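You operate a simulated robot arm through the tools that you are given. There is no shell and no other tool. Be economical: measure what you need, move in short steps, check, and stop when the job is done.

Carry out the task below with a simulated robot arm. There is one attempt and no reset: what you move stays moved.

JOB
Grease the wheel's hub, turn its yellow mark to the pointer, pin it.
Fine: park the pin in the spare hole meanwhile; screw the grease cup down just until grease shows at the hub; turn the wheel after that.

It is judged by the outcome, as a careful person would: the job done as asked, and still so three seconds after it is handed in. It fails if anything else is knocked over, pushed out of place, dropped, spilled or broken.

ROBOT AND FRAMES
A 6-joint arm with a two-finger parallel gripper, fixed in place. Base frame: the origin is at the foot of the arm, x ahead of it, y to its left, z up. Units: m, degrees, N and s.
With the tool pointing down near the work surface it reaches from about 0.36 to 0.76 m from the base axis. Its first joint turns from -66.0 to 66.0 degrees. Payload 2.45 kg.
The TCP is the grasp point between the finger pads, 0.024 m short of the fingertips. In the tool frame z runs along the fingers and y along their closing line. The gripper opens to 0.068 m. The fingers are 0.017 m wide and 0.01 m thick; the gripper's body (0.04 by 0.07 m) begins 0.041 m behind the TCP.
Orientation is that of the tool frame in the base frame, as a unit quaternion [w, x, y, z]. With the fingers straight down and closing along the base's y, the tool's x points along the base's -x, its y along +y and its z along -z.

CONTROLS
- The arm moves only by the tool send_rows. Its argument "rows" is text: rows parted by semicolons, each of 7 numbers parted by spaces: the shift along the tool's x, y, z in m, then the turn, a rotation vector about the tool's x, y, z in rad, then the finger opening in m, from 0 to 0.068. In form: tx ty tz rx ry rz fingers; .... A call has 1 to 12 rows; each row shifts and turns the commanded pose from where the row before left it, along the tool's axes as they then stand. Each row takes 0.2 s and may step no farther than 0.05 m and 8.6 degrees from the row before; otherwise, or with a gripper value out of range, the whole call is refused. Where a pose cannot be reached the arm comes as near as it can. A force on the tool above 40 N (or 10 N above the force at the start of the call, whichever is more), or a blocked arm, ends the call early, and 0.2 s more pass. The fingers move at their own pace (about 0.108 m/s each) and stop on an object; they squeeze with about 42 N. The grip force told is the motor's: it shows also when the fingers shut on nothing. Time passes only in rows, and 0.2 s behind the last, so rows that do not move let the fingers close. The reply holds the time, the measured pose of the TCP, the force on the tool along the base axes, the opening and the grip force, in the units named above and with some noise.
- Cameras (640 x 400 px; columns grow to the right, rows downward): "scene" is fixed at [0.1608, 0.4021, 1.483]; the picture's right is [-0.83, -0.56, 0.00], its down [-0.21, 0.32, -0.92] and it looks along [0.52, -0.77, -0.38] (base axes); focal length 369 px, centre (320, 200). "wrist" rides on the gripper at [0.084, 0.011, -0.075] in the tool frame; the picture's right is [-0.13, 0.99, 0.00], its down [-0.60, -0.08, -0.79] and it looks along [-0.79, -0.10, 0.61] (tool axes); focal length 251 px, centre (320, 200). There is no depth. A picture from a camera that has moved, and an enlarged one, comes with that camera's place and axes in the base frame and with its lens.
- camera(camera): a new picture of that camera. The clock stands still meanwhile.
- inspect(camera, box): a new picture of the part [left, top, right, bottom] of that camera's present view, enlarged. The clock stands still meanwhile.
- close_job(): hands the job in; it is judged then, once.

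Work in short steps. Places have to be worked out from the pictures, the camera data and where the tool is seen: move nearer, look again, correct. Check each grasp and each placing, and mend what went wrong. You have 120 turns and 76 pictures in all, those below and enlarged ones among them. Open the gripper and draw the arm clear of the work before you hand the job in, unless the task says otherwise; then end with one line.

The tools are called after "Emit:" as name(argument=value, ...) on one line, values as JSON. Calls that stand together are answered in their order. send_rows: Moves the arm, as the interface text tells. Its arguments: {"type":"object","properties":{"rows":{"type":"string"}},"required":["rows"]} The other tools are called the same way: camera (camera) takes a picture; inspect (camera, box) takes an enlarged picture of a part of a camera's view; close_job () hands the job in.

At the start:

```text
time_s: 0.0
ee_pos: [0.3824, -0.2734, 1.3749]
ee_rot: [-0.001, 0.0, 1.0, 0.0]
ft_force: [0.5, -0.1, 0.4]
width: 0.0682
grip_force: 0.0
```

scene: 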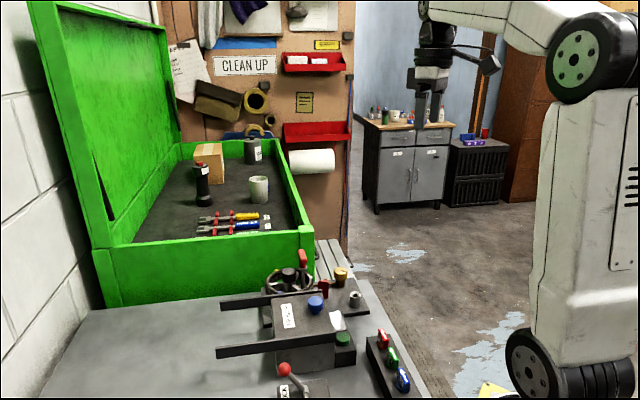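
wrist: 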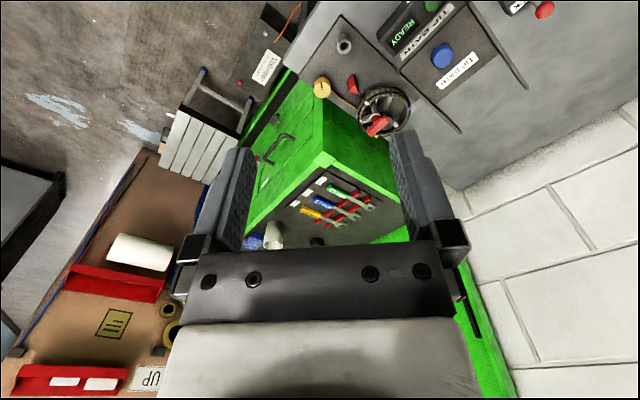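

The wheel with a red part, the yellow-orange cup and a grey post stand near the green chest. I look closer with both cameras.

Emit:
inspect(camera="scene", box=[210, 230, 430, 400])

Emit:
inspect(camera="wrist", box=[280, 10, 480, 150])

```text
2.35 times, centred on (320, 315) of scene
camera zoom: at [0.1608, 0.4021, 1.483], right [-0.83, -0.56, 0.0], down [-0.21, 0.32, -0.92], along [0.52, -0.77, -0.38], focal length 867 px, centre (320, -71)
```

zoom: 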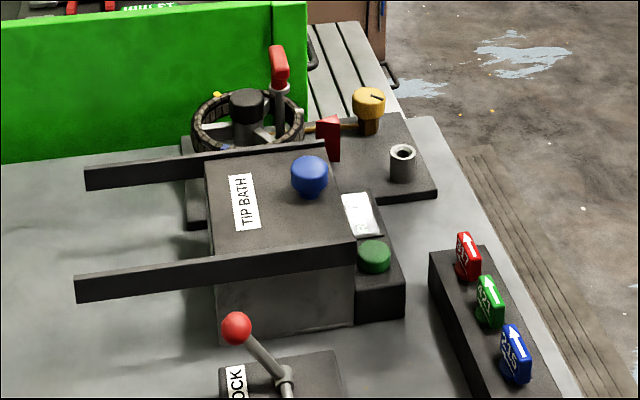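

```text
2.86 times, centred on (380, 80) of wrist
camera zoom: at [0.2976, -0.2636, 1.4519], right [0.13, 0.99, 0.0], down [0.6, -0.08, 0.79], along [0.79, -0.1, -0.61], focal length 718 px, centre (149, 543)
```

zoom: 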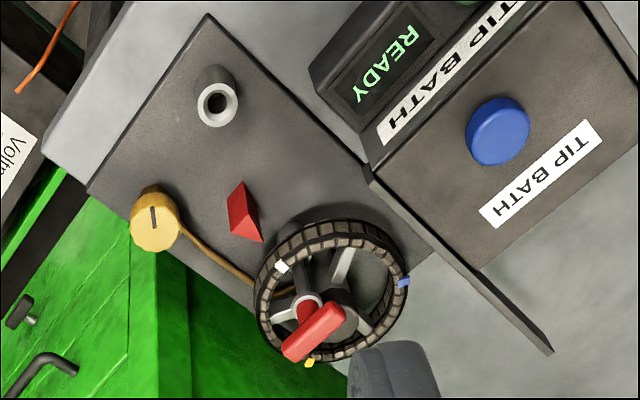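

Estimates: spare-hole tube top about (0.499,-0.244,0.945) and red pin handle about (0.611,-0.191,1.035). I move in closer for better views.

Emit:
send_rows(rows="-0.01 0.0145 0.0437 0 0 0 0.068;-0.01 0.0145 0.0437 0 0 0 0.068;-0.01 0.0145 0.0437 0 0 0 0.068;-0.01 0.0145 0.0437 0 0 0 0.068;0 0 0 0 0 0 0.068")

Emit:
camera(camera="wrist")

```text
time_s: 1.2
ee_pos: [0.4219, -0.2148, 1.1993]
ee_rot: [0.0, 0.0, 1.0, -0.001]
ft_force: [0.0, -0.8, -0.1]
width: 0.0679
grip_force: 0.0
```

```text
71 pictures are left
camera wrist: at [0.3383, -0.2053, 1.2775], right [0.13, 0.99, 0.0], down [0.6, -0.08, 0.79], along [0.79, -0.1, -0.61], focal length 251 px, centre (320, 200)
```

wrist: 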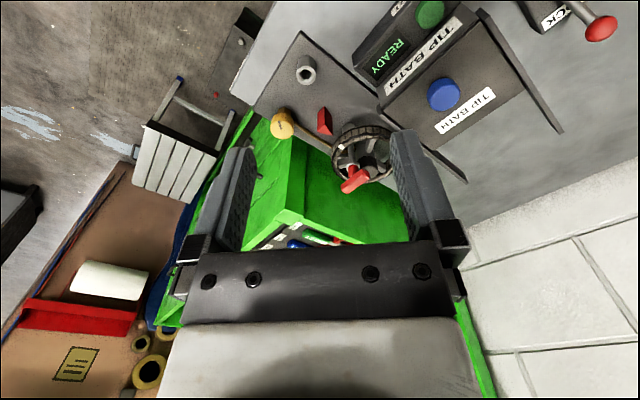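

Emit:
inspect(camera="wrist", box=[250, 50, 410, 200])

```text
2.67 times, centred on (330, 125) of wrist
camera zoom: at [0.3383, -0.2053, 1.2775], right [0.13, 0.99, 0.0], down [0.6, -0.08, 0.79], along [0.79, -0.1, -0.61], focal length 670 px, centre (293, 400)
```

zoom: 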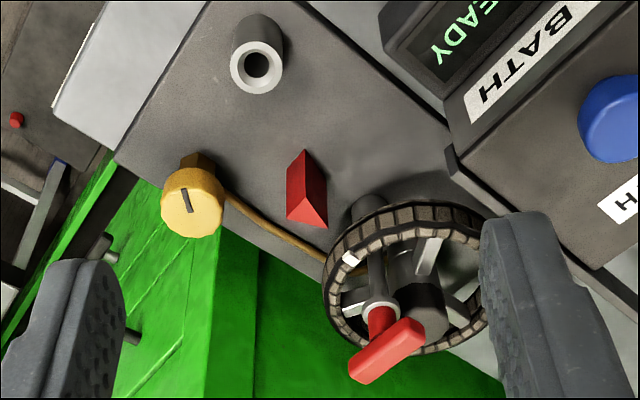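

The pin is a red bar handle on a shaft next to the hub. I tilt the tool about 30° to look more steeply down on the wheel, from a height well above everything.

Emit:
send_rows(rows="-0.04 0.02 0 0 0 0 0.068;-0.04 0.015 0 0 0 0 0.068;0 0 0 0 0.131 0 0.068;0 0 0 0 0.131 0 0.068;0 0 0 0 0.131 0 0.068;0 0 0 0 0.131 0 0.068;0 0 0 0 0 0 0.068")

Emit:
camera(camera="wrist")

```text
time_s: 2.8
ee_pos: [0.5027, -0.1809, 1.1988]
ee_rot: [-0.26, -0.001, 0.966, 0.0]
ft_force: [-0.4, 0.2, -0.3]
width: 0.0679
grip_force: 0.2
```

```text
69 pictures are left
camera wrist: at [0.467, -0.1704, 1.3093], right [0.11, 0.99, -0.07], down [0.92, -0.08, 0.38], along [0.37, -0.1, -0.92], focal length 251 px, centre (320, 200)
```

wrist: 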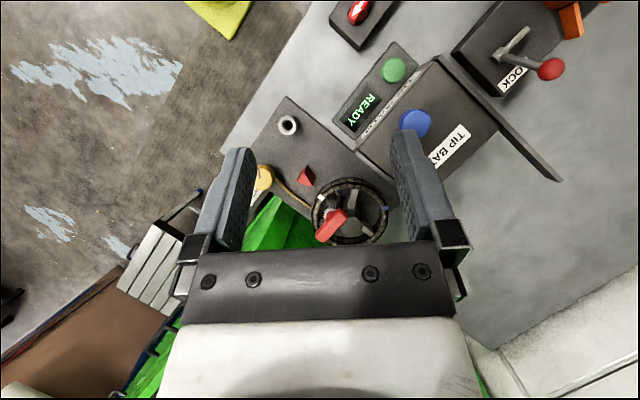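

Emit:
inspect(camera="wrist", box=[240, 105, 400, 250])

```text
2.76 times, centred on (320, 178) of wrist
camera zoom: at [0.467, -0.1704, 1.3093], right [0.11, 0.99, -0.07], down [0.92, -0.08, 0.38], along [0.37, -0.1, -0.92], focal length 694 px, centre (320, 262)
```

zoom: 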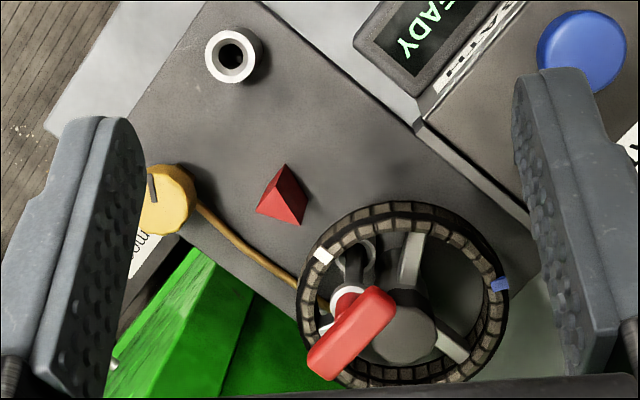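

Wheel centre about (0.632,-0.165), hub top near z=1.004; pin handle centre about (0.611,-0.190), bar lying at about 127°, z 1.021–1.04. I straighten the tool, move over the handle high up and yaw so the fingers will close across the bar.

Emit:
send_rows(rows="0 0 0 0 -0.131 0 0.068;0 0 0 0 -0.131 0 0.068;0 0 0 0 -0.131 0 0.068;0 0 0 0 -0.131 0 0.068;-0.036 -0.003 0 0 0 0 0.068;-0.036 -0.003 0 0 0 0 0.068;-0.036 -0.003 0 0 0 0 0.068;0 0 0 0 0 0.131 0.068;0 0 0 0 0 0.131 0.068;0 0 0 0 0 0.131 0.068;0 0 0 0 0 0.131 0.068;0 0 0 0 0 0.131 0.068")

Emit:
send_rows(rows="0 0 0 0 0 0.131 0.068;0 0 0 0 0 0.131 0.06;0 0 0.04 0 0 0 0.06;0 0 0.04 0 0 0 0.06;0 0 0 0 0 0 0.06")

Emit:
camera(camera="wrist")

Emit:
inspect(camera="scene", box=[230, 210, 390, 330])

```text
time_s: 5.4
ee_pos: [0.6104, -0.1891, 1.1989]
ee_rot: [-0.001, 0.323, 0.946, -0.001]
ft_force: [-0.5, -0.7, 0.1]
width: 0.0678
grip_force: 0.1
```

```text
time_s: 6.6
ee_pos: [0.6099, -0.189, 1.1189]
ee_rot: [0.0, 0.443, 0.897, 0.0]
ft_force: [0.0, -0.7, 0.0]
width: 0.0599
grip_force: 0.0
```

```text
67 pictures are left
camera wrist: at [0.5676, -0.1166, 1.1965], right [0.87, 0.5, 0.0], down [0.3, -0.53, 0.79], along [0.4, -0.69, -0.61], focal length 251 px, centre (320, 200)
```

wrist: 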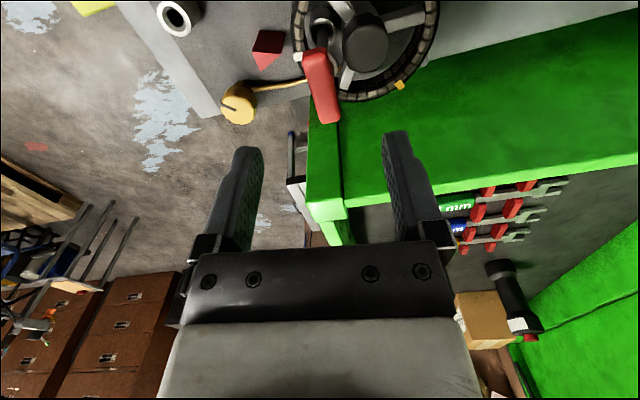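

```text
3.33 times, centred on (310, 270) of scene
camera zoom: at [0.1608, 0.4021, 1.483], right [-0.83, -0.56, 0.0], down [-0.21, 0.32, -0.92], along [0.52, -0.77, -0.38], focal length 1229 px, centre (353, -33)
```

zoom: 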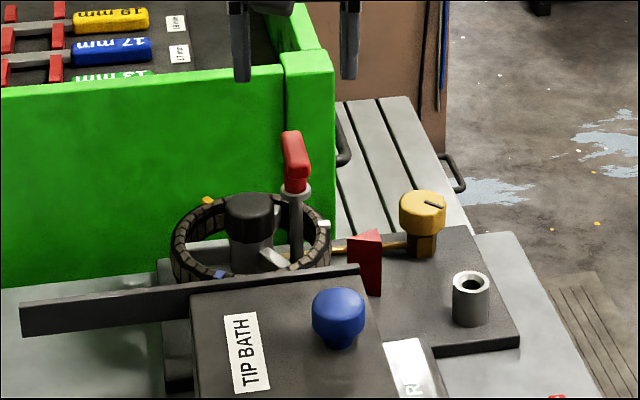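

Emit:
inspect(camera="wrist", box=[210, 0, 450, 150])

```text
2.67 times, centred on (330, 75) of wrist
camera zoom: at [0.5676, -0.1166, 1.1965], right [0.87, 0.5, 0.0], down [0.3, -0.53, 0.79], along [0.4, -0.69, -0.61], focal length 670 px, centre (293, 533)
```

zoom: 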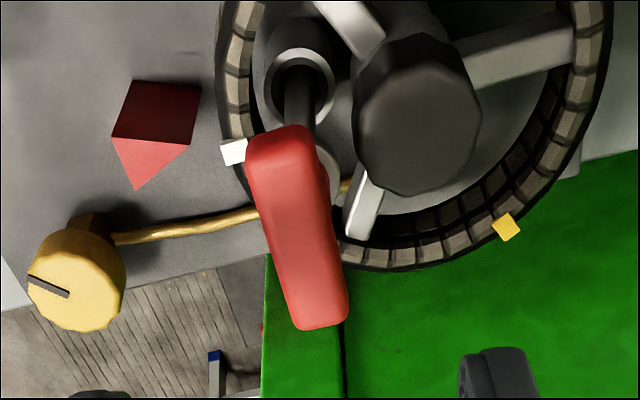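

The bar measures about 129–131° with centre (0.612,-0.190). I correct yaw slightly and descend in two stages.

Emit:
send_rows(rows="0 0.001 0 0 0 -0.035 0.055;0 0 0.03 0 0 0 0.05;0 0 0.03 0 0 0 0.05;0 0 0 0 0 0 0.05")

Emit:
inspect(camera="scene", box=[250, 220, 370, 310])

Emit:
camera(camera="wrist")

```text
time_s: 7.6
ee_pos: [0.611, -0.1894, 1.06]
ee_rot: [0.0, 0.427, 0.904, 0.0]
ft_force: [0.0, -0.1, -0.3]
width: 0.05
grip_force: 0.0
```

```text
4.44 times, centred on (310, 265) of scene
camera zoom: at [0.1608, 0.4021, 1.483], right [-0.83, -0.56, 0.0], down [-0.21, 0.32, -0.92], along [0.52, -0.77, -0.38], focal length 1638 px, centre (364, -89)
```

zoom: 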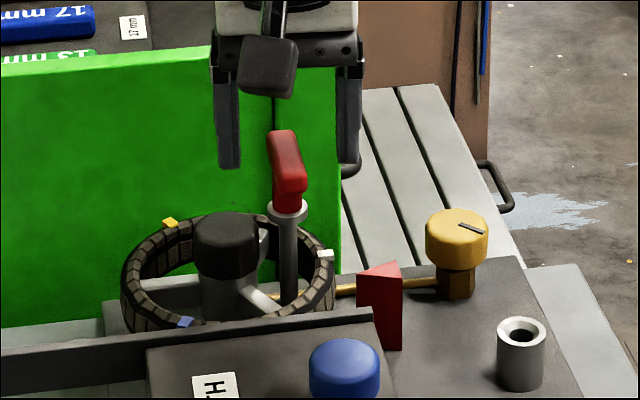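

```text
63 pictures are left
camera wrist: at [0.5657, -0.1181, 1.1366], right [0.85, 0.53, 0.0], down [0.32, -0.52, 0.79], along [0.42, -0.67, -0.61], focal length 251 px, centre (320, 200)
```

wrist: 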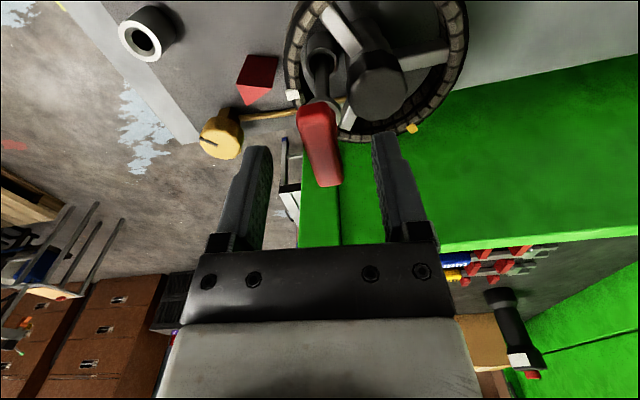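

The bar is centred between the fingers. Descend to z≈1.036 and close.

Emit:
send_rows(rows="0 0 0.012 0 0 0 0.05;0 0 0.012 0 0 0 0.05;0 0 0 0 0 0 0.03;0 0 0 0 0 0 0.01;0 0 0 0 0 0 0.005;0 0 0 0 0 0 0.005")

Emit:
inspect(camera="scene", box=[250, 220, 370, 310])

```text
time_s: 9.0
ee_pos: [0.6108, -0.1898, 1.0377]
ee_rot: [0.0, 0.426, 0.905, 0.0]
ft_force: [1.6, 0.6, -0.4]
width: 0.0154
grip_force: 34.5
```

```text
4.44 times, centred on (310, 265) of scene
camera zoom: at [0.1608, 0.4021, 1.483], right [-0.83, -0.56, 0.0], down [-0.21, 0.32, -0.92], along [0.52, -0.77, -0.38], focal length 1638 px, centre (364, -89)
```

zoom: 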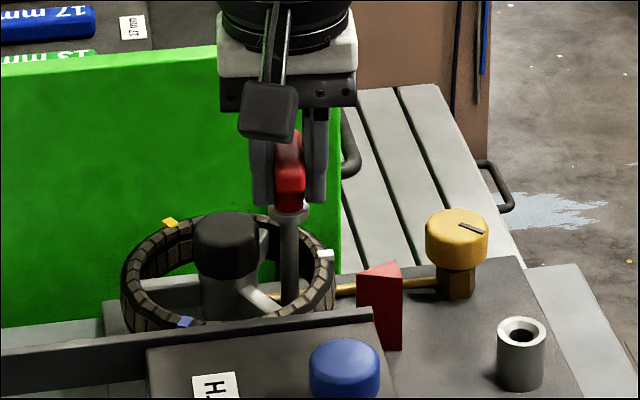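

Gripped (15 mm wide). Lift straight up.

Emit:
send_rows(rows="0 0 -0.01 0 0 0 0.005;0 0 -0.01 0 0 0 0.005;0 0 -0.02 0 0 0 0.005;0 0 -0.02 0 0 0 0.005;0 0 -0.02 0 0 0 0.005;0 0 -0.02 0 0 0 0.005;0 0 0 0 0 0 0.005")

Emit:
inspect(camera="scene", box=[230, 190, 390, 310])

```text
time_s: 10.6
ee_pos: [0.6102, -0.1887, 1.1365]
ee_rot: [0.0, 0.427, 0.904, 0.001]
ft_force: [-0.4, 0.3, -1.0]
width: 0.015
grip_force: 34.5
```

```text
3.33 times, centred on (310, 250) of scene
camera zoom: at [0.1608, 0.4021, 1.483], right [-0.83, -0.56, 0.0], down [-0.21, 0.32, -0.92], along [0.52, -0.77, -0.38], focal length 1229 px, centre (353, 33)
```

zoom: 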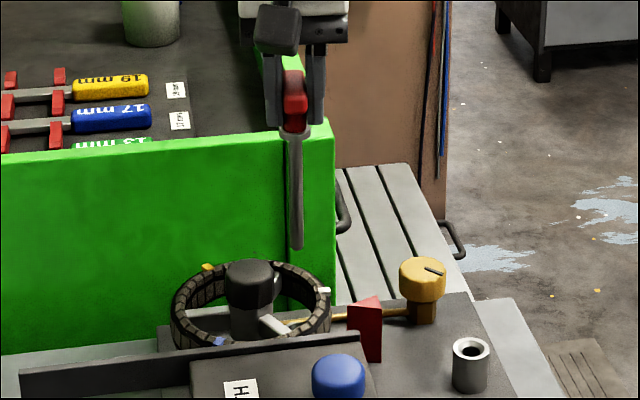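

The pin is out; its tip is ~0.118 m below the TCP and hangs vertically. I carry it over the spare tube at about (0.497,-0.243), tip still above everything.

Emit:
send_rows(rows="0.01 -0.0405 0 0 0 0 0.005;0.01 -0.0405 0 0 0 0 0.005;0.01 -0.0406 0 0 0 0 0.005;0 0 0.02 0 0 0 0.005;0 0 0.015 0 0 0 0.005;0 0 0 0 0 0 0.005")

Emit:
inspect(camera="scene", box=[300, 220, 400, 320])

Emit:
camera(camera="wrist")

```text
time_s: 12.0
ee_pos: [0.4984, -0.2442, 1.1]
ee_rot: [0.001, 0.426, 0.904, -0.001]
ft_force: [0.2, 0.1, -0.5]
width: 0.0154
grip_force: 34.2
```

```text
4.00 times, centred on (350, 270) of scene
camera zoom: at [0.1608, 0.4021, 1.483], right [-0.83, -0.56, 0.0], down [-0.21, 0.32, -0.92], along [0.52, -0.77, -0.38], focal length 1475 px, centre (200, -80)
```

zoom: 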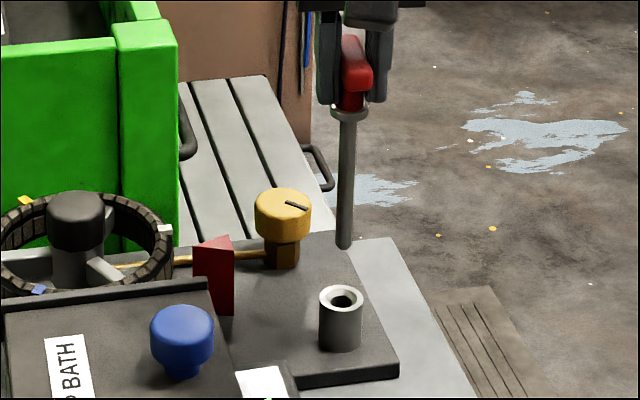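

```text
59 pictures are left
camera wrist: at [0.4527, -0.1722, 1.1776], right [0.85, 0.53, 0.0], down [0.32, -0.52, 0.79], along [0.42, -0.67, -0.61], focal length 251 px, centre (320, 200)
```

wrist: 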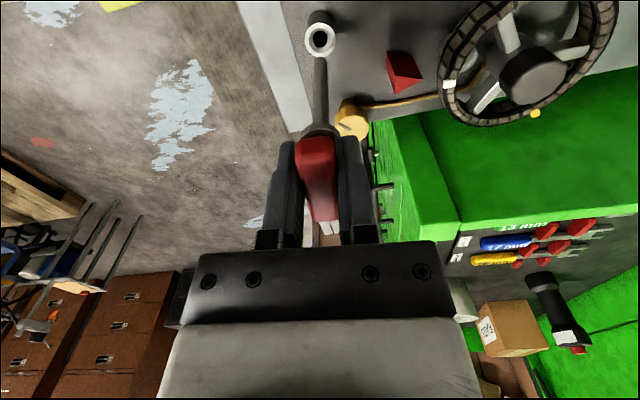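

Emit:
inspect(camera="wrist", box=[270, 0, 370, 80])

```text
5.00 times, centred on (320, 40) of wrist
camera zoom: at [0.4527, -0.1722, 1.1776], right [0.85, 0.53, 0.0], down [0.32, -0.52, 0.79], along [0.42, -0.67, -0.61], focal length 1257 px, centre (320, 1000)
```

zoom: 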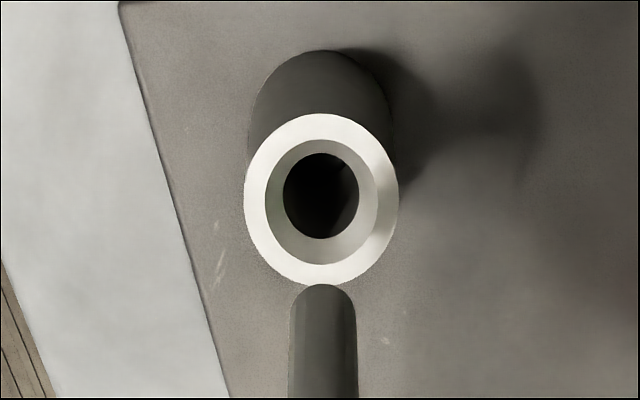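

Laterally aligned; depth analysis suggests ~1.5 mm toward the camera. I apply that and descend until the tip is just above the rim, then look.

Emit:
send_rows(rows="0.0015 0 0.015 0 0 0 0.005;0 0 0.013 0 0 0 0.005;0 0 0 0 0 0 0.005")

Emit:
inspect(camera="wrist", box=[270, 0, 370, 80])

Emit:
inspect(camera="scene", box=[310, 250, 370, 300])

```text
time_s: 12.8
ee_pos: [0.4964, -0.2432, 1.0727]
ee_rot: [0.0, 0.427, 0.904, 0.0]
ft_force: [0.2, -0.6, 0.3]
width: 0.0155
grip_force: 34.9
```

```text
5.00 times, centred on (320, 40) of wrist
camera zoom: at [0.4514, -0.1715, 1.1502], right [0.85, 0.53, 0.0], down [0.32, -0.52, 0.79], along [0.42, -0.67, -0.61], focal length 1257 px, centre (320, 1000)
```

zoom: 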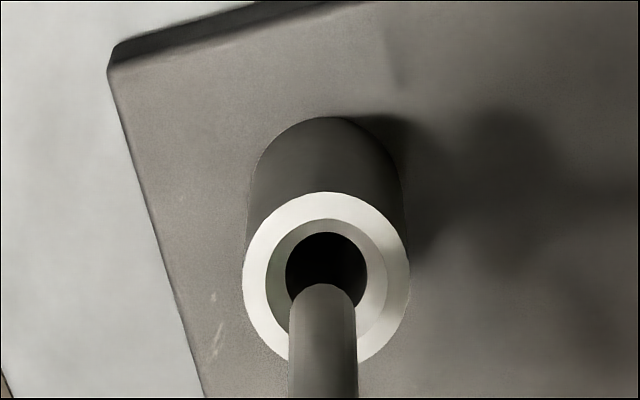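

```text
8.00 times, centred on (340, 275) of scene
camera zoom: at [0.1608, 0.4021, 1.483], right [-0.83, -0.56, 0.0], down [-0.21, 0.32, -0.92], along [0.52, -0.77, -0.38], focal length 2949 px, centre (160, -400)
```

zoom: 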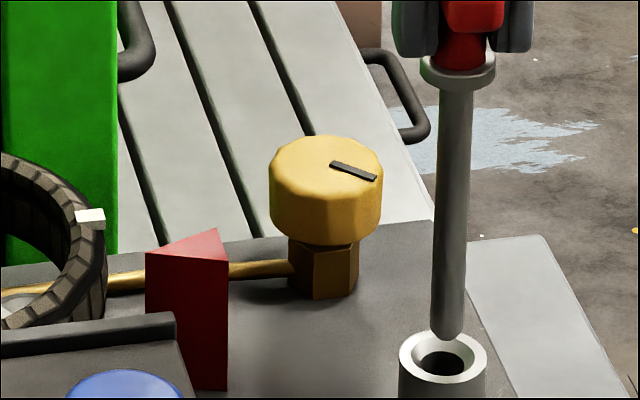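

Aligned within ~0.5 mm. Lower into the tube in small steps.

Emit:
send_rows(rows="0 0 0.005 0 0 0 0.005;0 0 0.005 0 0 0 0.005;0 0 0.005 0 0 0 0.005;0 0 0.005 0 0 0 0.005;0 0 0.005 0 0 0 0.005")

Emit:
inspect(camera="scene", box=[310, 250, 370, 300])

```text
time_s: 14.0
ee_pos: [0.4966, -0.2428, 1.0471]
ee_rot: [0.0, 0.426, 0.905, 0.0]
ft_force: [-0.4, 0.8, -0.8]
width: 0.0155
grip_force: 34.6
```

```text
8.00 times, centred on (340, 275) of scene
camera zoom: at [0.1608, 0.4021, 1.483], right [-0.83, -0.56, 0.0], down [-0.21, 0.32, -0.92], along [0.52, -0.77, -0.38], focal length 2949 px, centre (160, -400)
```

zoom: 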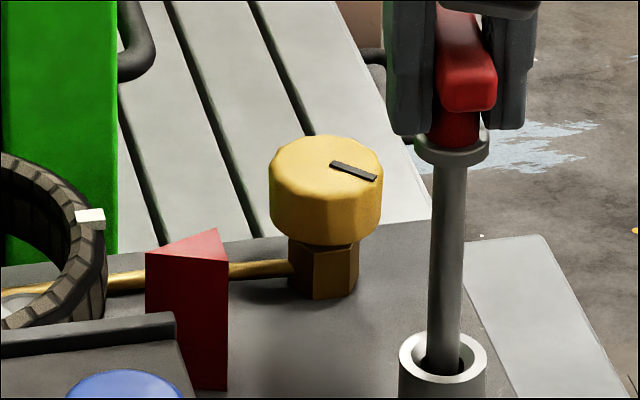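

It's in the hole without contact force. Continue down in small steps.

Emit:
send_rows(rows="0 0 0.003 0 0 0 0.005;0 0 0.003 0 0 0 0.005;0 0 0.003 0 0 0 0.005;0 0 0 0 0 0 0.005")

```text
time_s: 15.0
ee_pos: [0.4965, -0.2417, 1.0384]
ee_rot: [0.0, 0.427, 0.904, 0.0]
ft_force: [0.2, -0.2, -1.1]
width: 0.0151
grip_force: 34.2
```

Emit:
send_rows(rows="0 0 0.003 0 0 0 0.005;0 0 0.003 0 0 0 0.005;0 0 0.003 0 0 0 0.005;0 0 0 0 0 0 0.005")

Emit:
inspect(camera="scene", box=[310, 250, 370, 300])

```text
time_s: 16.0
ee_pos: [0.498, -0.2446, 1.0313]
ee_rot: [0.004, 0.426, 0.905, -0.002]
ft_force: [1.0, -2.6, 30.2]
width: 0.0152
grip_force: 34.7
```

```text
8.00 times, centred on (340, 275) of scene
camera zoom: at [0.1603, 0.4023, 1.483], right [-0.83, -0.56, 0.0], down [-0.21, 0.32, -0.92], along [0.52, -0.77, -0.38], focal length 2949 px, centre (160, -400)
```

zoom: 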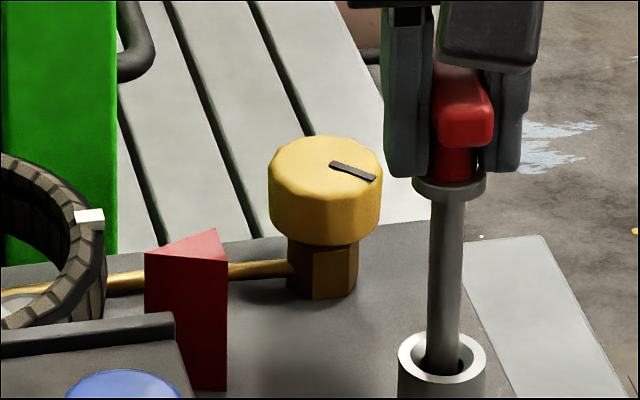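

It has bottomed (30 N up). I relieve the push by ~1.5 mm, open, and check it stands.

Emit:
send_rows(rows="0 0 -0.0020 0 0 0 0.005;0 0 0 0 0 0 0.02;0 0 0 0 0 0 0.04;0 0 0 0 0 0 0.045;0 0 -0.02 0 0 0 0.045;0 0 -0.04 0 0 0 0.045;0 0 -0.05 0 0 0 0.045;0 0 0 0 0 0 0.068")

Emit:
inspect(camera="scene", box=[240, 200, 400, 310])

Emit:
camera(camera="wrist")

```text
time_s: 17.8
ee_pos: [0.4969, -0.2416, 1.1416]
ee_rot: [-0.001, 0.427, 0.904, 0.0]
ft_force: [0.0, 0.0, -0.4]
width: 0.068
grip_force: 0.0
```

```text
3.64 times, centred on (320, 255) of scene
camera zoom: at [0.1608, 0.4021, 1.483], right [-0.83, -0.56, 0.0], down [-0.21, 0.32, -0.92], along [0.52, -0.77, -0.38], focal length 1340 px, centre (320, 0)
```

zoom: 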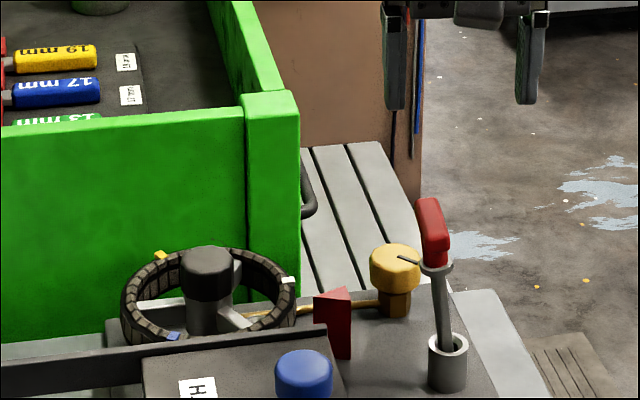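

```text
52 pictures are left
camera wrist: at [0.4515, -0.1703, 1.2193], right [0.85, 0.53, 0.0], down [0.32, -0.52, 0.79], along [0.42, -0.67, -0.61], focal length 251 px, centre (320, 200)
```

wrist: 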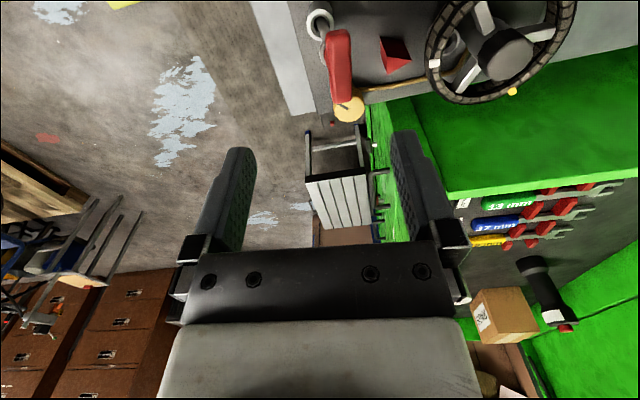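

The pin is parked (a slight loose lean). Now I raise, undo the yaw and tilt to look down at the grease cup and its neighbours.

Emit:
send_rows(rows="-0.005 -0.028 -0.029 0 0 0 0.068;-0.005 -0.028 -0.029 0 0 0 0.068;0 0 0 0 0 -0.126 0.068;0 0 0 0 0 -0.126 0.068;0 0 0 0 0 -0.126 0.068;0 0 0 0 0 -0.126 0.068;0 0 0 0 0 -0.126 0.068;0 0 0 0 0 -0.126 0.068;0 0 0 0 0 -0.127 0.068;0 0 0 0 0.14 0 0.068;0 0 0 0 0.14 0 0.068;0 0 0 0 0.14 0 0.068")

Emit:
camera(camera="wrist")

```text
time_s: 20.4
ee_pos: [0.4589, -0.2854, 1.2012]
ee_rot: [-0.209, -0.001, 0.978, 0.0]
ft_force: [-0.2, 0.7, 0.1]
width: 0.0679
grip_force: 0.0
```

```text
51 pictures are left
camera wrist: at [0.4136, -0.2753, 1.3053], right [0.12, 0.99, -0.05], down [0.88, -0.08, 0.48], along [0.47, -0.1, -0.88], focal length 251 px, centre (320, 200)
```

wrist: 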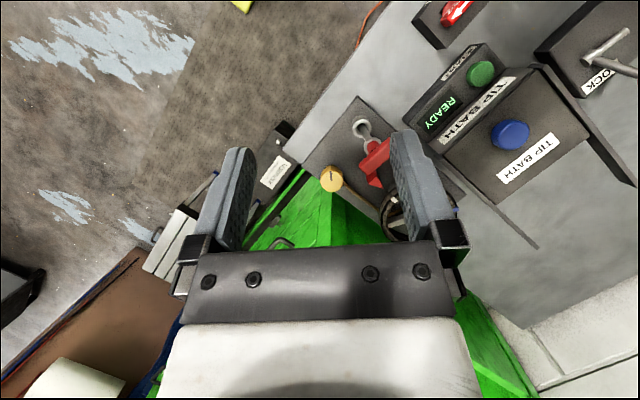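

Emit:
inspect(camera="wrist", box=[240, 100, 400, 250])

```text
2.67 times, centred on (320, 175) of wrist
camera zoom: at [0.4136, -0.2753, 1.3053], right [0.12, 0.99, -0.05], down [0.88, -0.08, 0.48], along [0.47, -0.1, -0.88], focal length 670 px, centre (320, 267)
```

zoom: 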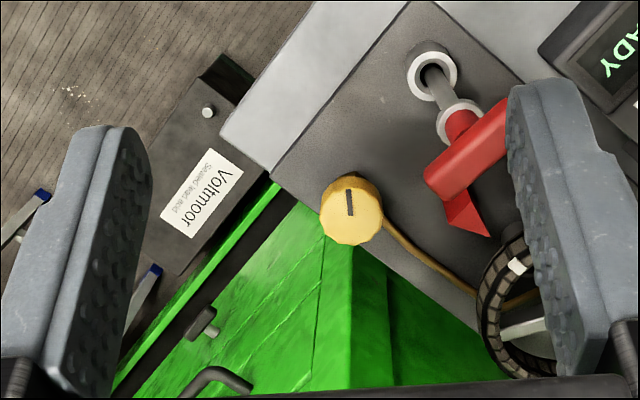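

Cup top centre is about (0.569,-0.295,0.957); the chest corner stands ~4 cm beyond it and the parked pin lies toward 141°, so I'll approach with the camera side turned to ~240° and screw clockwise toward ~190°. Straighten and move above the cup.

Emit:
send_rows(rows="0 0 0 0 -0.14 0 0.068;0 0 0 0 -0.14 0 0.068;0 0 0 0 -0.14 0 0.068;0 0 0 0 0 -0.131 0.068;0 0 0 0 0 -0.131 0.068;0 0 0 0 0 -0.131 0.068;0 0 0 0 0 -0.131 0.068;0 0 0 0 0 -0.131 0.068;0 0 0 0 0 -0.131 0.068;0 0 0 0 0 -0.131 0.068;0 0 0 0 0 -0.131 0.068;0 0 0 0 0 0 0.068")

```text
time_s: 23.0
ee_pos: [0.4613, -0.286, 1.1992]
ee_rot: [0.0, -0.502, 0.865, 0.0]
ft_force: [-0.1, -0.3, -0.4]
width: 0.0682
grip_force: 0.0
```

Emit:
send_rows(rows="-0.0154 -0.0327 0 0 0 0 0.068;-0.0154 -0.0327 0 0 0 0 0.068;-0.0154 -0.0327 0 0 0 0 0.06;0 0 0.04 0 0 0 0.06;0 0 0.04 0 0 0 0.06;0 0 0.04 0 0 0 0.06;0 0 0 0 0 0 0.06")

Emit:
camera(camera="wrist")

Emit:
inspect(camera="scene", box=[250, 210, 400, 310])

```text
time_s: 24.6
ee_pos: [0.5686, -0.2941, 1.08]
ee_rot: [0.0, -0.5, 0.866, -0.001]
ft_force: [0.0, -0.3, 0.2]
width: 0.0599
grip_force: 0.2
```

```text
49 pictures are left
camera wrist: at [0.5172, -0.3621, 1.1571], right [-0.8, 0.61, 0.0], down [0.37, 0.48, 0.79], along [0.48, 0.63, -0.61], focal length 251 px, centre (320, 200)
```

wrist: 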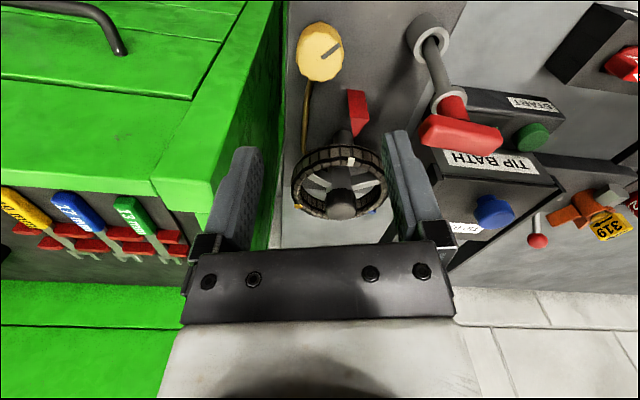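

```text
4.00 times, centred on (325, 260) of scene
camera zoom: at [0.1608, 0.4021, 1.483], right [-0.83, -0.56, 0.0], down [-0.21, 0.32, -0.92], along [0.52, -0.77, -0.38], focal length 1475 px, centre (300, -40)
```

zoom: 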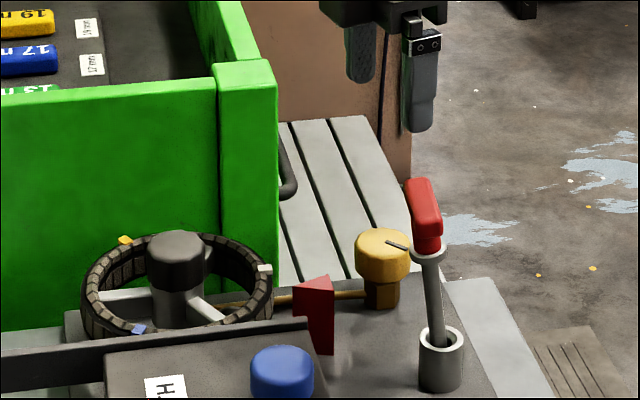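

Cup is centred under the gripper (≈(0.568,-0.295)). Lower to TCP 0.985 and check clearances.

Emit:
send_rows(rows="0 0 0.04 0 0 0 0.06;0 0 0.04 0 0 0 0.06;0 0 0.015 0 0 0 0.06;0 0 0 0 0 0 0.06")

Emit:
camera(camera="wrist")

Emit:
inspect(camera="scene", box=[270, 210, 390, 310])

```text
time_s: 25.6
ee_pos: [0.5688, -0.2938, 0.9859]
ee_rot: [0.001, -0.501, 0.865, -0.001]
ft_force: [0.1, 0.1, 0.0]
width: 0.06
grip_force: 0.1
```

```text
47 pictures are left
camera wrist: at [0.5168, -0.362, 1.0633], right [-0.8, 0.61, 0.0], down [0.37, 0.48, 0.79], along [0.48, 0.63, -0.61], focal length 251 px, centre (320, 200)
```

wrist: 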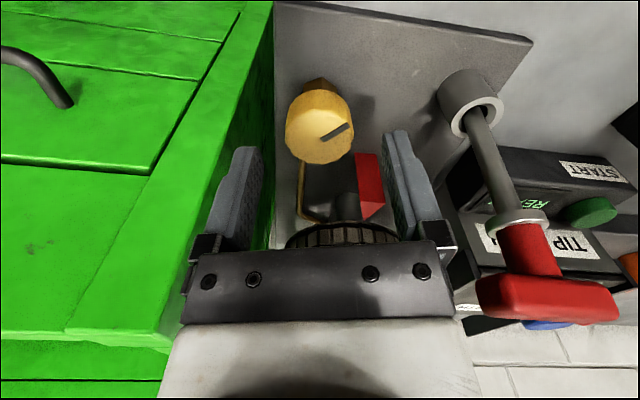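

```text
4.00 times, centred on (330, 260) of scene
camera zoom: at [0.1608, 0.4021, 1.483], right [-0.83, -0.56, 0.0], down [-0.21, 0.32, -0.92], along [0.52, -0.77, -0.38], focal length 1475 px, centre (280, -40)
```

zoom: 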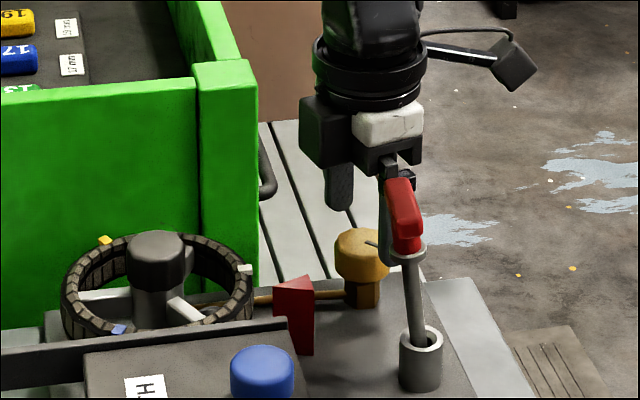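

Clearances look fine. Descend 2.5 cm more and look closely.

Emit:
send_rows(rows="0 0 0.015 0 0 0 0.06;0 0 0.01 0 0 0 0.06;0 0 0 0 0 0 0.06")

Emit:
inspect(camera="wrist", box=[220, 70, 460, 250])

Emit:
inspect(camera="scene", box=[300, 230, 380, 300])

```text
time_s: 26.4
ee_pos: [0.567, -0.2953, 0.9613]
ee_rot: [0.0, -0.502, 0.865, 0.0]
ft_force: [0.4, 0.5, -0.2]
width: 0.0599
grip_force: 0.0
```

```text
2.22 times, centred on (340, 160) of wrist
camera zoom: at [0.5168, -0.3622, 1.0378], right [-0.8, 0.61, 0.0], down [0.37, 0.48, 0.79], along [0.48, 0.63, -0.61], focal length 559 px, centre (276, 289)
```

zoom: 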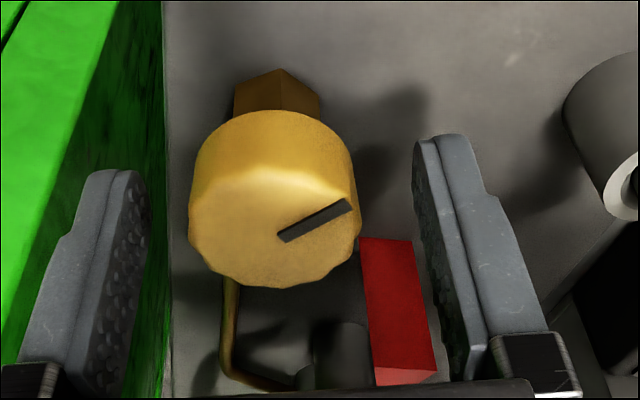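

```text
5.71 times, centred on (340, 265) of scene
camera zoom: at [0.1608, 0.4021, 1.483], right [-0.83, -0.56, 0.0], down [-0.21, 0.32, -0.92], along [0.52, -0.77, -0.38], focal length 2106 px, centre (206, -171)
```

zoom: 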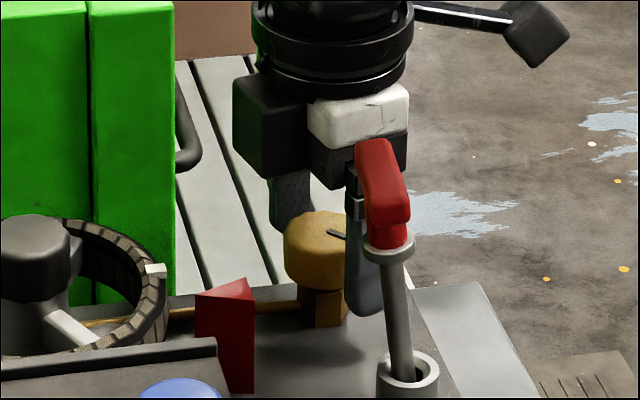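

The knob top is at z≈0.9545, 36 mm wide, and centred. Descend 8 mm and close on it.

Emit:
send_rows(rows="0 0 0.008 0 0 0 0.06;0 0 0 0 0 0 0.04;0 0 0 0 0 0 0.03;0 0 0 0 0 0 0.025;0 0 0 0 0 0 0.025")

Emit:
camera(camera="wrist")

```text
time_s: 27.6
ee_pos: [0.5689, -0.2941, 0.9522]
ee_rot: [0.001, -0.5, 0.866, -0.001]
ft_force: [8.7, -5.7, -7.7]
width: 0.0352
grip_force: 44.7
```

```text
43 pictures are left
camera wrist: at [0.517, -0.3626, 1.0297], right [-0.8, 0.61, 0.0], down [0.37, 0.49, 0.79], along [0.48, 0.63, -0.61], focal length 251 px, centre (320, 200)
```

wrist: 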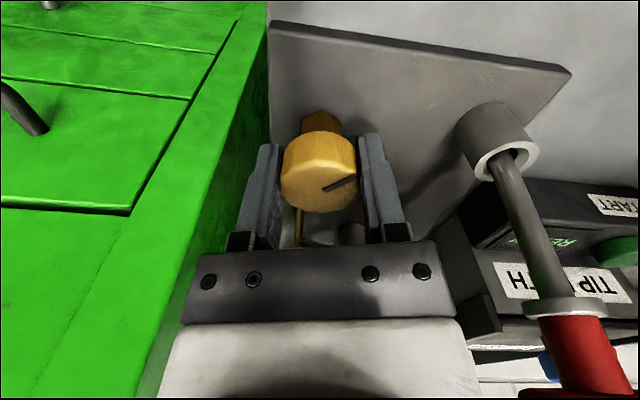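

Gripped with a small side load; I'll shift 0.7 mm to relieve it and start screwing clockwise ~24°, then check the mark and the hub.

Emit:
inspect(camera="scene", box=[255, 250, 335, 310])

Emit:
send_rows(rows="0 -0.0007 0 0 0 0 0.025;0 0 0 0 0 0.105 0.025;0 0 0 0 0 0.105 0.025;0 0 0 0 0 0.105 0.025;0 0 0 0 0 0.105 0.025;0 0 0 0 0 0 0.025")

Emit:
inspect(camera="scene", box=[255, 230, 375, 310])

```text
6.67 times, centred on (295, 280) of scene
camera zoom: at [0.1612, 0.4019, 1.483], right [-0.83, -0.56, 0.0], down [-0.21, 0.32, -0.92], along [0.52, -0.77, -0.38], focal length 2458 px, centre (487, -333)
```

zoom: 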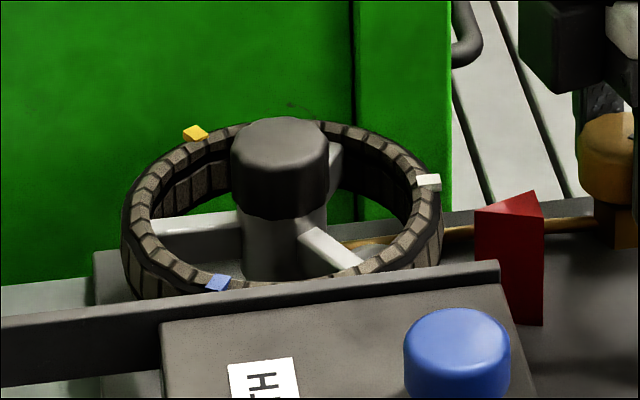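

```text
time_s: 29.0
ee_pos: [0.5687, -0.2939, 0.9528]
ee_rot: [0.0, -0.309, 0.951, 0.0]
ft_force: [-2.2, 4.1, 10.3]
width: 0.0353
grip_force: 45.1
```

```text
5.00 times, centred on (315, 270) of scene
camera zoom: at [0.1605, 0.4023, 1.483], right [-0.83, -0.56, 0.0], down [-0.21, 0.32, -0.92], along [0.52, -0.77, -0.38], focal length 1843 px, centre (345, -150)
```

zoom: 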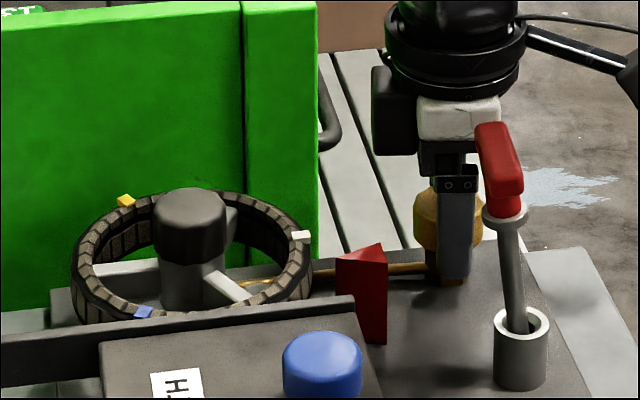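

Emit:
camera(camera="wrist")

```text
40 pictures are left
camera wrist: at [0.4937, -0.3355, 1.0297], right [-0.48, 0.88, 0.0], down [0.54, 0.29, 0.79], along [0.7, 0.38, -0.61], focal length 251 px, centre (320, 200)
```

wrist: 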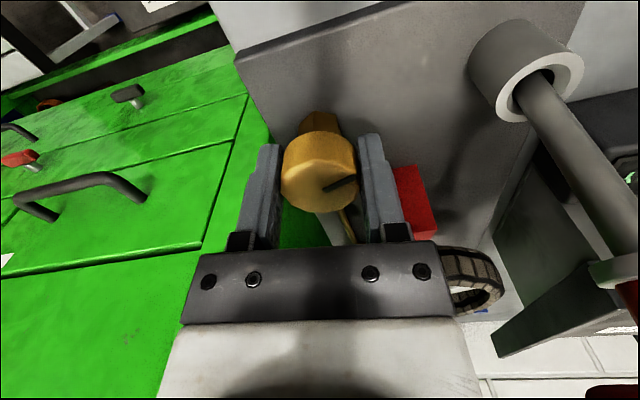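

The knob turns with the gripper. Another 24° then check the hub.

Emit:
send_rows(rows="0 0 0.0005 0 0 0.105 0.025;0 0 0 0 0 0.105 0.025;0 0 0 0 0 0.105 0.025;0 0 0 0 0 0.105 0.025;0 0 0 0 0 0 0.025")

Emit:
inspect(camera="scene", box=[255, 230, 375, 310])

```text
time_s: 30.2
ee_pos: [0.5683, -0.2935, 0.9521]
ee_rot: [-0.001, -0.104, 0.995, 0.001]
ft_force: [-13.5, 13.5, 24.0]
width: 0.0353
grip_force: 44.4
```

```text
5.00 times, centred on (315, 270) of scene
camera zoom: at [0.1599, 0.4027, 1.4829], right [-0.83, -0.56, 0.0], down [-0.21, 0.32, -0.92], along [0.52, -0.77, -0.38], focal length 1843 px, centre (345, -150)
```

zoom: 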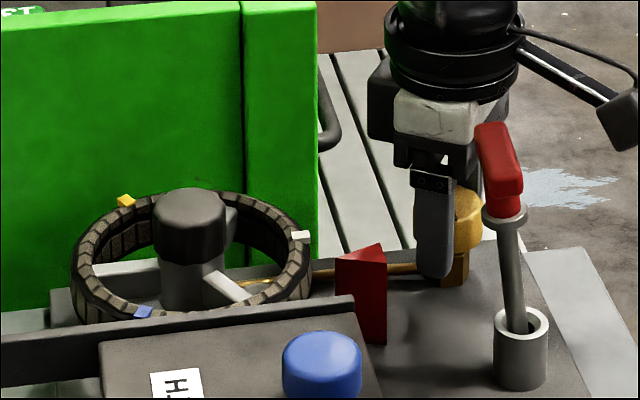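

Side and vertical load built up, so I release, rise, and rotate back while inspecting the cup mark and the hub.

Emit:
send_rows(rows="0 0 0 0 0 0 0.04;0 0 0 0 0 0 0.06;0 0 -0.02 0 0 0 0.06;0 0 -0.04 0 0 -0.14 0.06;0 0 -0.04 0 0 -0.14 0.06;0 0 -0.03 0 0 -0.14 0.06;0 0 0 0 0 -0.14 0.06;0 0 0 0 0 -0.14 0.06;0 0 0 0 0 -0.14 0.06;0 0 0 0 0 0 0.06")

Emit:
inspect(camera="wrist", box=[240, 10, 440, 240])

```text
time_s: 32.4
ee_pos: [0.5688, -0.2946, 1.0813]
ee_rot: [0.0, -0.501, 0.865, 0.001]
ft_force: [0.2, 0.7, -0.9]
width: 0.0601
grip_force: 0.1
```

```text
1.74 times, centred on (340, 125) of wrist
camera zoom: at [0.5172, -0.3629, 1.1587], right [-0.8, 0.6, 0.0], down [0.37, 0.49, 0.79], along [0.48, 0.63, -0.61], focal length 437 px, centre (285, 330)
```

zoom: 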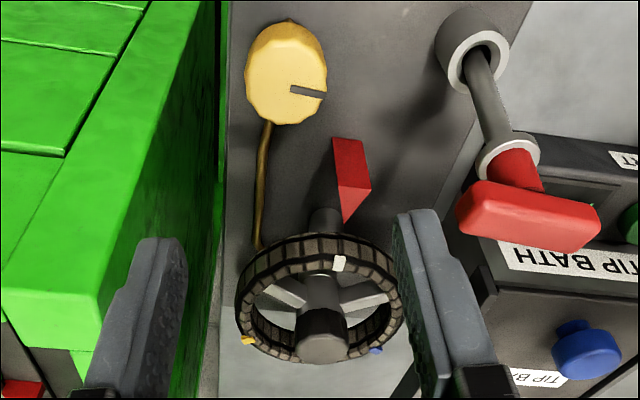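

The knob has turned ~48° clockwise (slot moved accordingly), no grease yet at the hub. Second stroke: descend, grip, turn ~50°.

Emit:
send_rows(rows="0 0 0.04 0 0 0 0.06;0 0 0.04 0 0 0 0.06;0 0 0.035 0 0 0 0.06;0 0 0.013 0 0 0 0.06;0 0 0 0 0 0 0.04;0 0 0 0 0 0 0.025;0 0 0 0 0 0 0.025")

Emit:
send_rows(rows="0 0 0 0 0 0.105 0.025;0 0 0 0 0 0.105 0.025;0 0 0 0 0 0.105 0.025;0 0 0 0 0 0.105 0.025;0 0 0 0 0 0 0.025")

```text
time_s: 34.0
ee_pos: [0.5692, -0.2951, 0.9533]
ee_rot: [0.0, -0.501, 0.866, 0.0]
ft_force: [1.7, -1.8, -4.5]
width: 0.0355
grip_force: 45.4
```

```text
time_s: 35.2
ee_pos: [0.5675, -0.2936, 0.953]
ee_rot: [-0.001, -0.308, 0.951, 0.001]
ft_force: [-8.1, 3.4, 0.1]
width: 0.0354
grip_force: 44.6
```

Emit:
send_rows(rows="0.0 0 0 0 0 0.105 0.025;0 0 0 0 0 0.105 0.025;0 0 0 0 0 0.105 0.025;0 0 0 0 0 0.105 0.025;0 0 0 0 0 0 0.025")

Emit:
inspect(camera="scene", box=[260, 250, 340, 310])

```text
time_s: 36.4
ee_pos: [0.567, -0.2932, 0.9532]
ee_rot: [-0.001, -0.103, 0.995, 0.001]
ft_force: [-16.8, 9.4, 2.6]
width: 0.0352
grip_force: 45.0
```

```text
6.67 times, centred on (300, 280) of scene
camera zoom: at [0.1603, 0.4024, 1.483], right [-0.83, -0.56, 0.0], down [-0.21, 0.32, -0.92], along [0.52, -0.77, -0.38], focal length 2458 px, centre (453, -333)
```

zoom: 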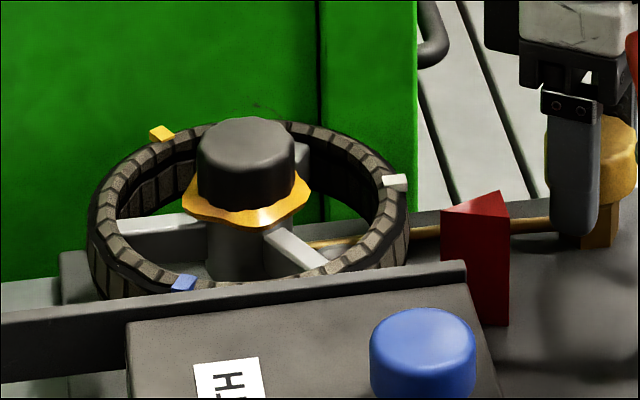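

Grease now shows around the hub beneath the cap — I stop screwing immediately, release the cup and rise, turning back for a view of the wheel.

Emit:
send_rows(rows="0 0 0 0 0 0 0.04;0 0 0 0 0 0 0.06;0 0 -0.02 0 0 0 0.06;0 0 -0.04 0 0 -0.14 0.06;0 0 -0.04 0 0 -0.14 0.06;0 0 -0.04 0 0 -0.14 0.06;0 0 -0.04 0 0 -0.14 0.06;0 0 0 0 0 -0.14 0.06;0 0 0 0 0 -0.14 0.06;0 0 0 0 0 0 0.06")

Emit:
inspect(camera="wrist", box=[240, 10, 440, 240])

```text
time_s: 38.6
ee_pos: [0.5679, -0.2947, 1.1339]
ee_rot: [0.001, -0.501, 0.865, 0.0]
ft_force: [-0.6, -0.3, -0.3]
width: 0.0598
grip_force: 0.1
```

```text
1.74 times, centred on (340, 125) of wrist
camera zoom: at [0.5171, -0.3628, 1.2109], right [-0.8, 0.61, 0.0], down [0.37, 0.49, 0.79], along [0.48, 0.63, -0.61], focal length 437 px, centre (285, 330)
```

zoom: 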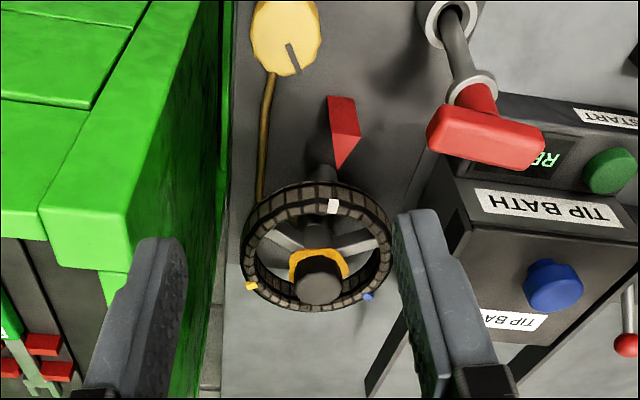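

Hub cap top is about (0.633,-0.1665,1.003). Move above it and partly down, then check.

Emit:
send_rows(rows="-0.048 0.0027 0 0 0 0 0.06;-0.048 0.0027 0 0 0 0 0.06;-0.048 0.0027 0 0 0 0 0.06;0 0 0.04 0 0 0 0.06;0 0 0.03 0 0 0 0.06;0 0 0 0 0 0 0.06")

Emit:
camera(camera="wrist")

Emit:
inspect(camera="scene", box=[250, 210, 370, 310])

```text
time_s: 40.0
ee_pos: [0.6327, -0.1655, 1.0635]
ee_rot: [0.0, -0.501, 0.865, 0.0]
ft_force: [-0.6, -0.6, 1.1]
width: 0.0601
grip_force: 0.0
```

```text
35 pictures are left
camera wrist: at [0.5818, -0.2336, 1.1406], right [-0.79, 0.61, 0.0], down [0.37, 0.48, 0.79], along [0.48, 0.63, -0.61], focal length 251 px, centre (320, 200)
```

wrist: 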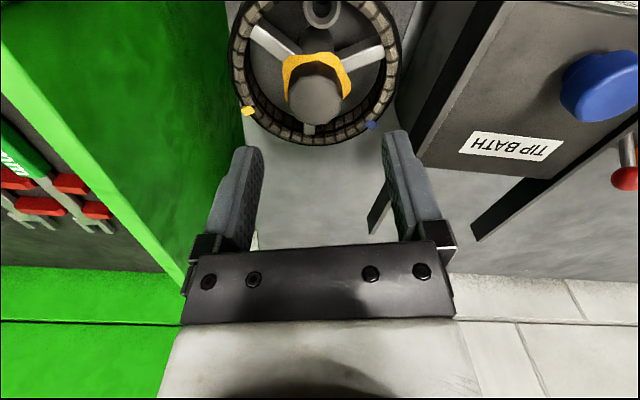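

```text
4.00 times, centred on (310, 260) of scene
camera zoom: at [0.1608, 0.4021, 1.483], right [-0.83, -0.56, 0.0], down [-0.21, 0.32, -0.92], along [0.52, -0.77, -0.38], focal length 1475 px, centre (360, -40)
```

zoom: 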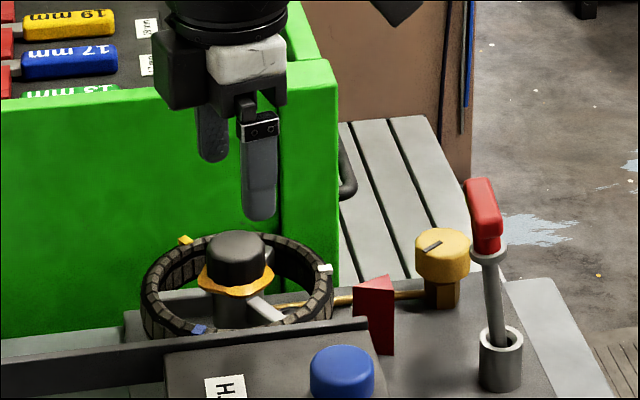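

Emit:
inspect(camera="wrist", box=[220, 0, 420, 160])

```text
2.50 times, centred on (320, 80) of wrist
camera zoom: at [0.5818, -0.2336, 1.1406], right [-0.79, 0.61, 0.0], down [0.37, 0.48, 0.79], along [0.48, 0.63, -0.61], focal length 629 px, centre (320, 500)
```

zoom: 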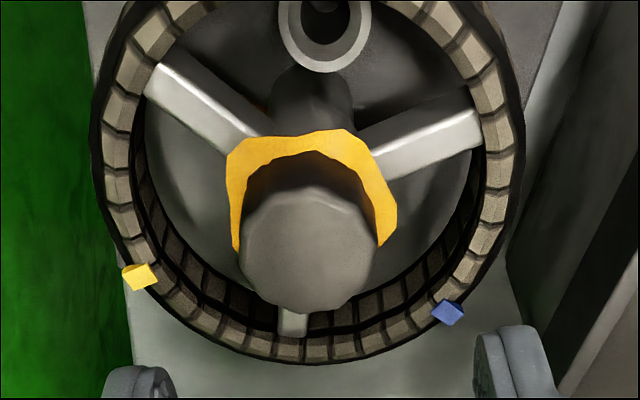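

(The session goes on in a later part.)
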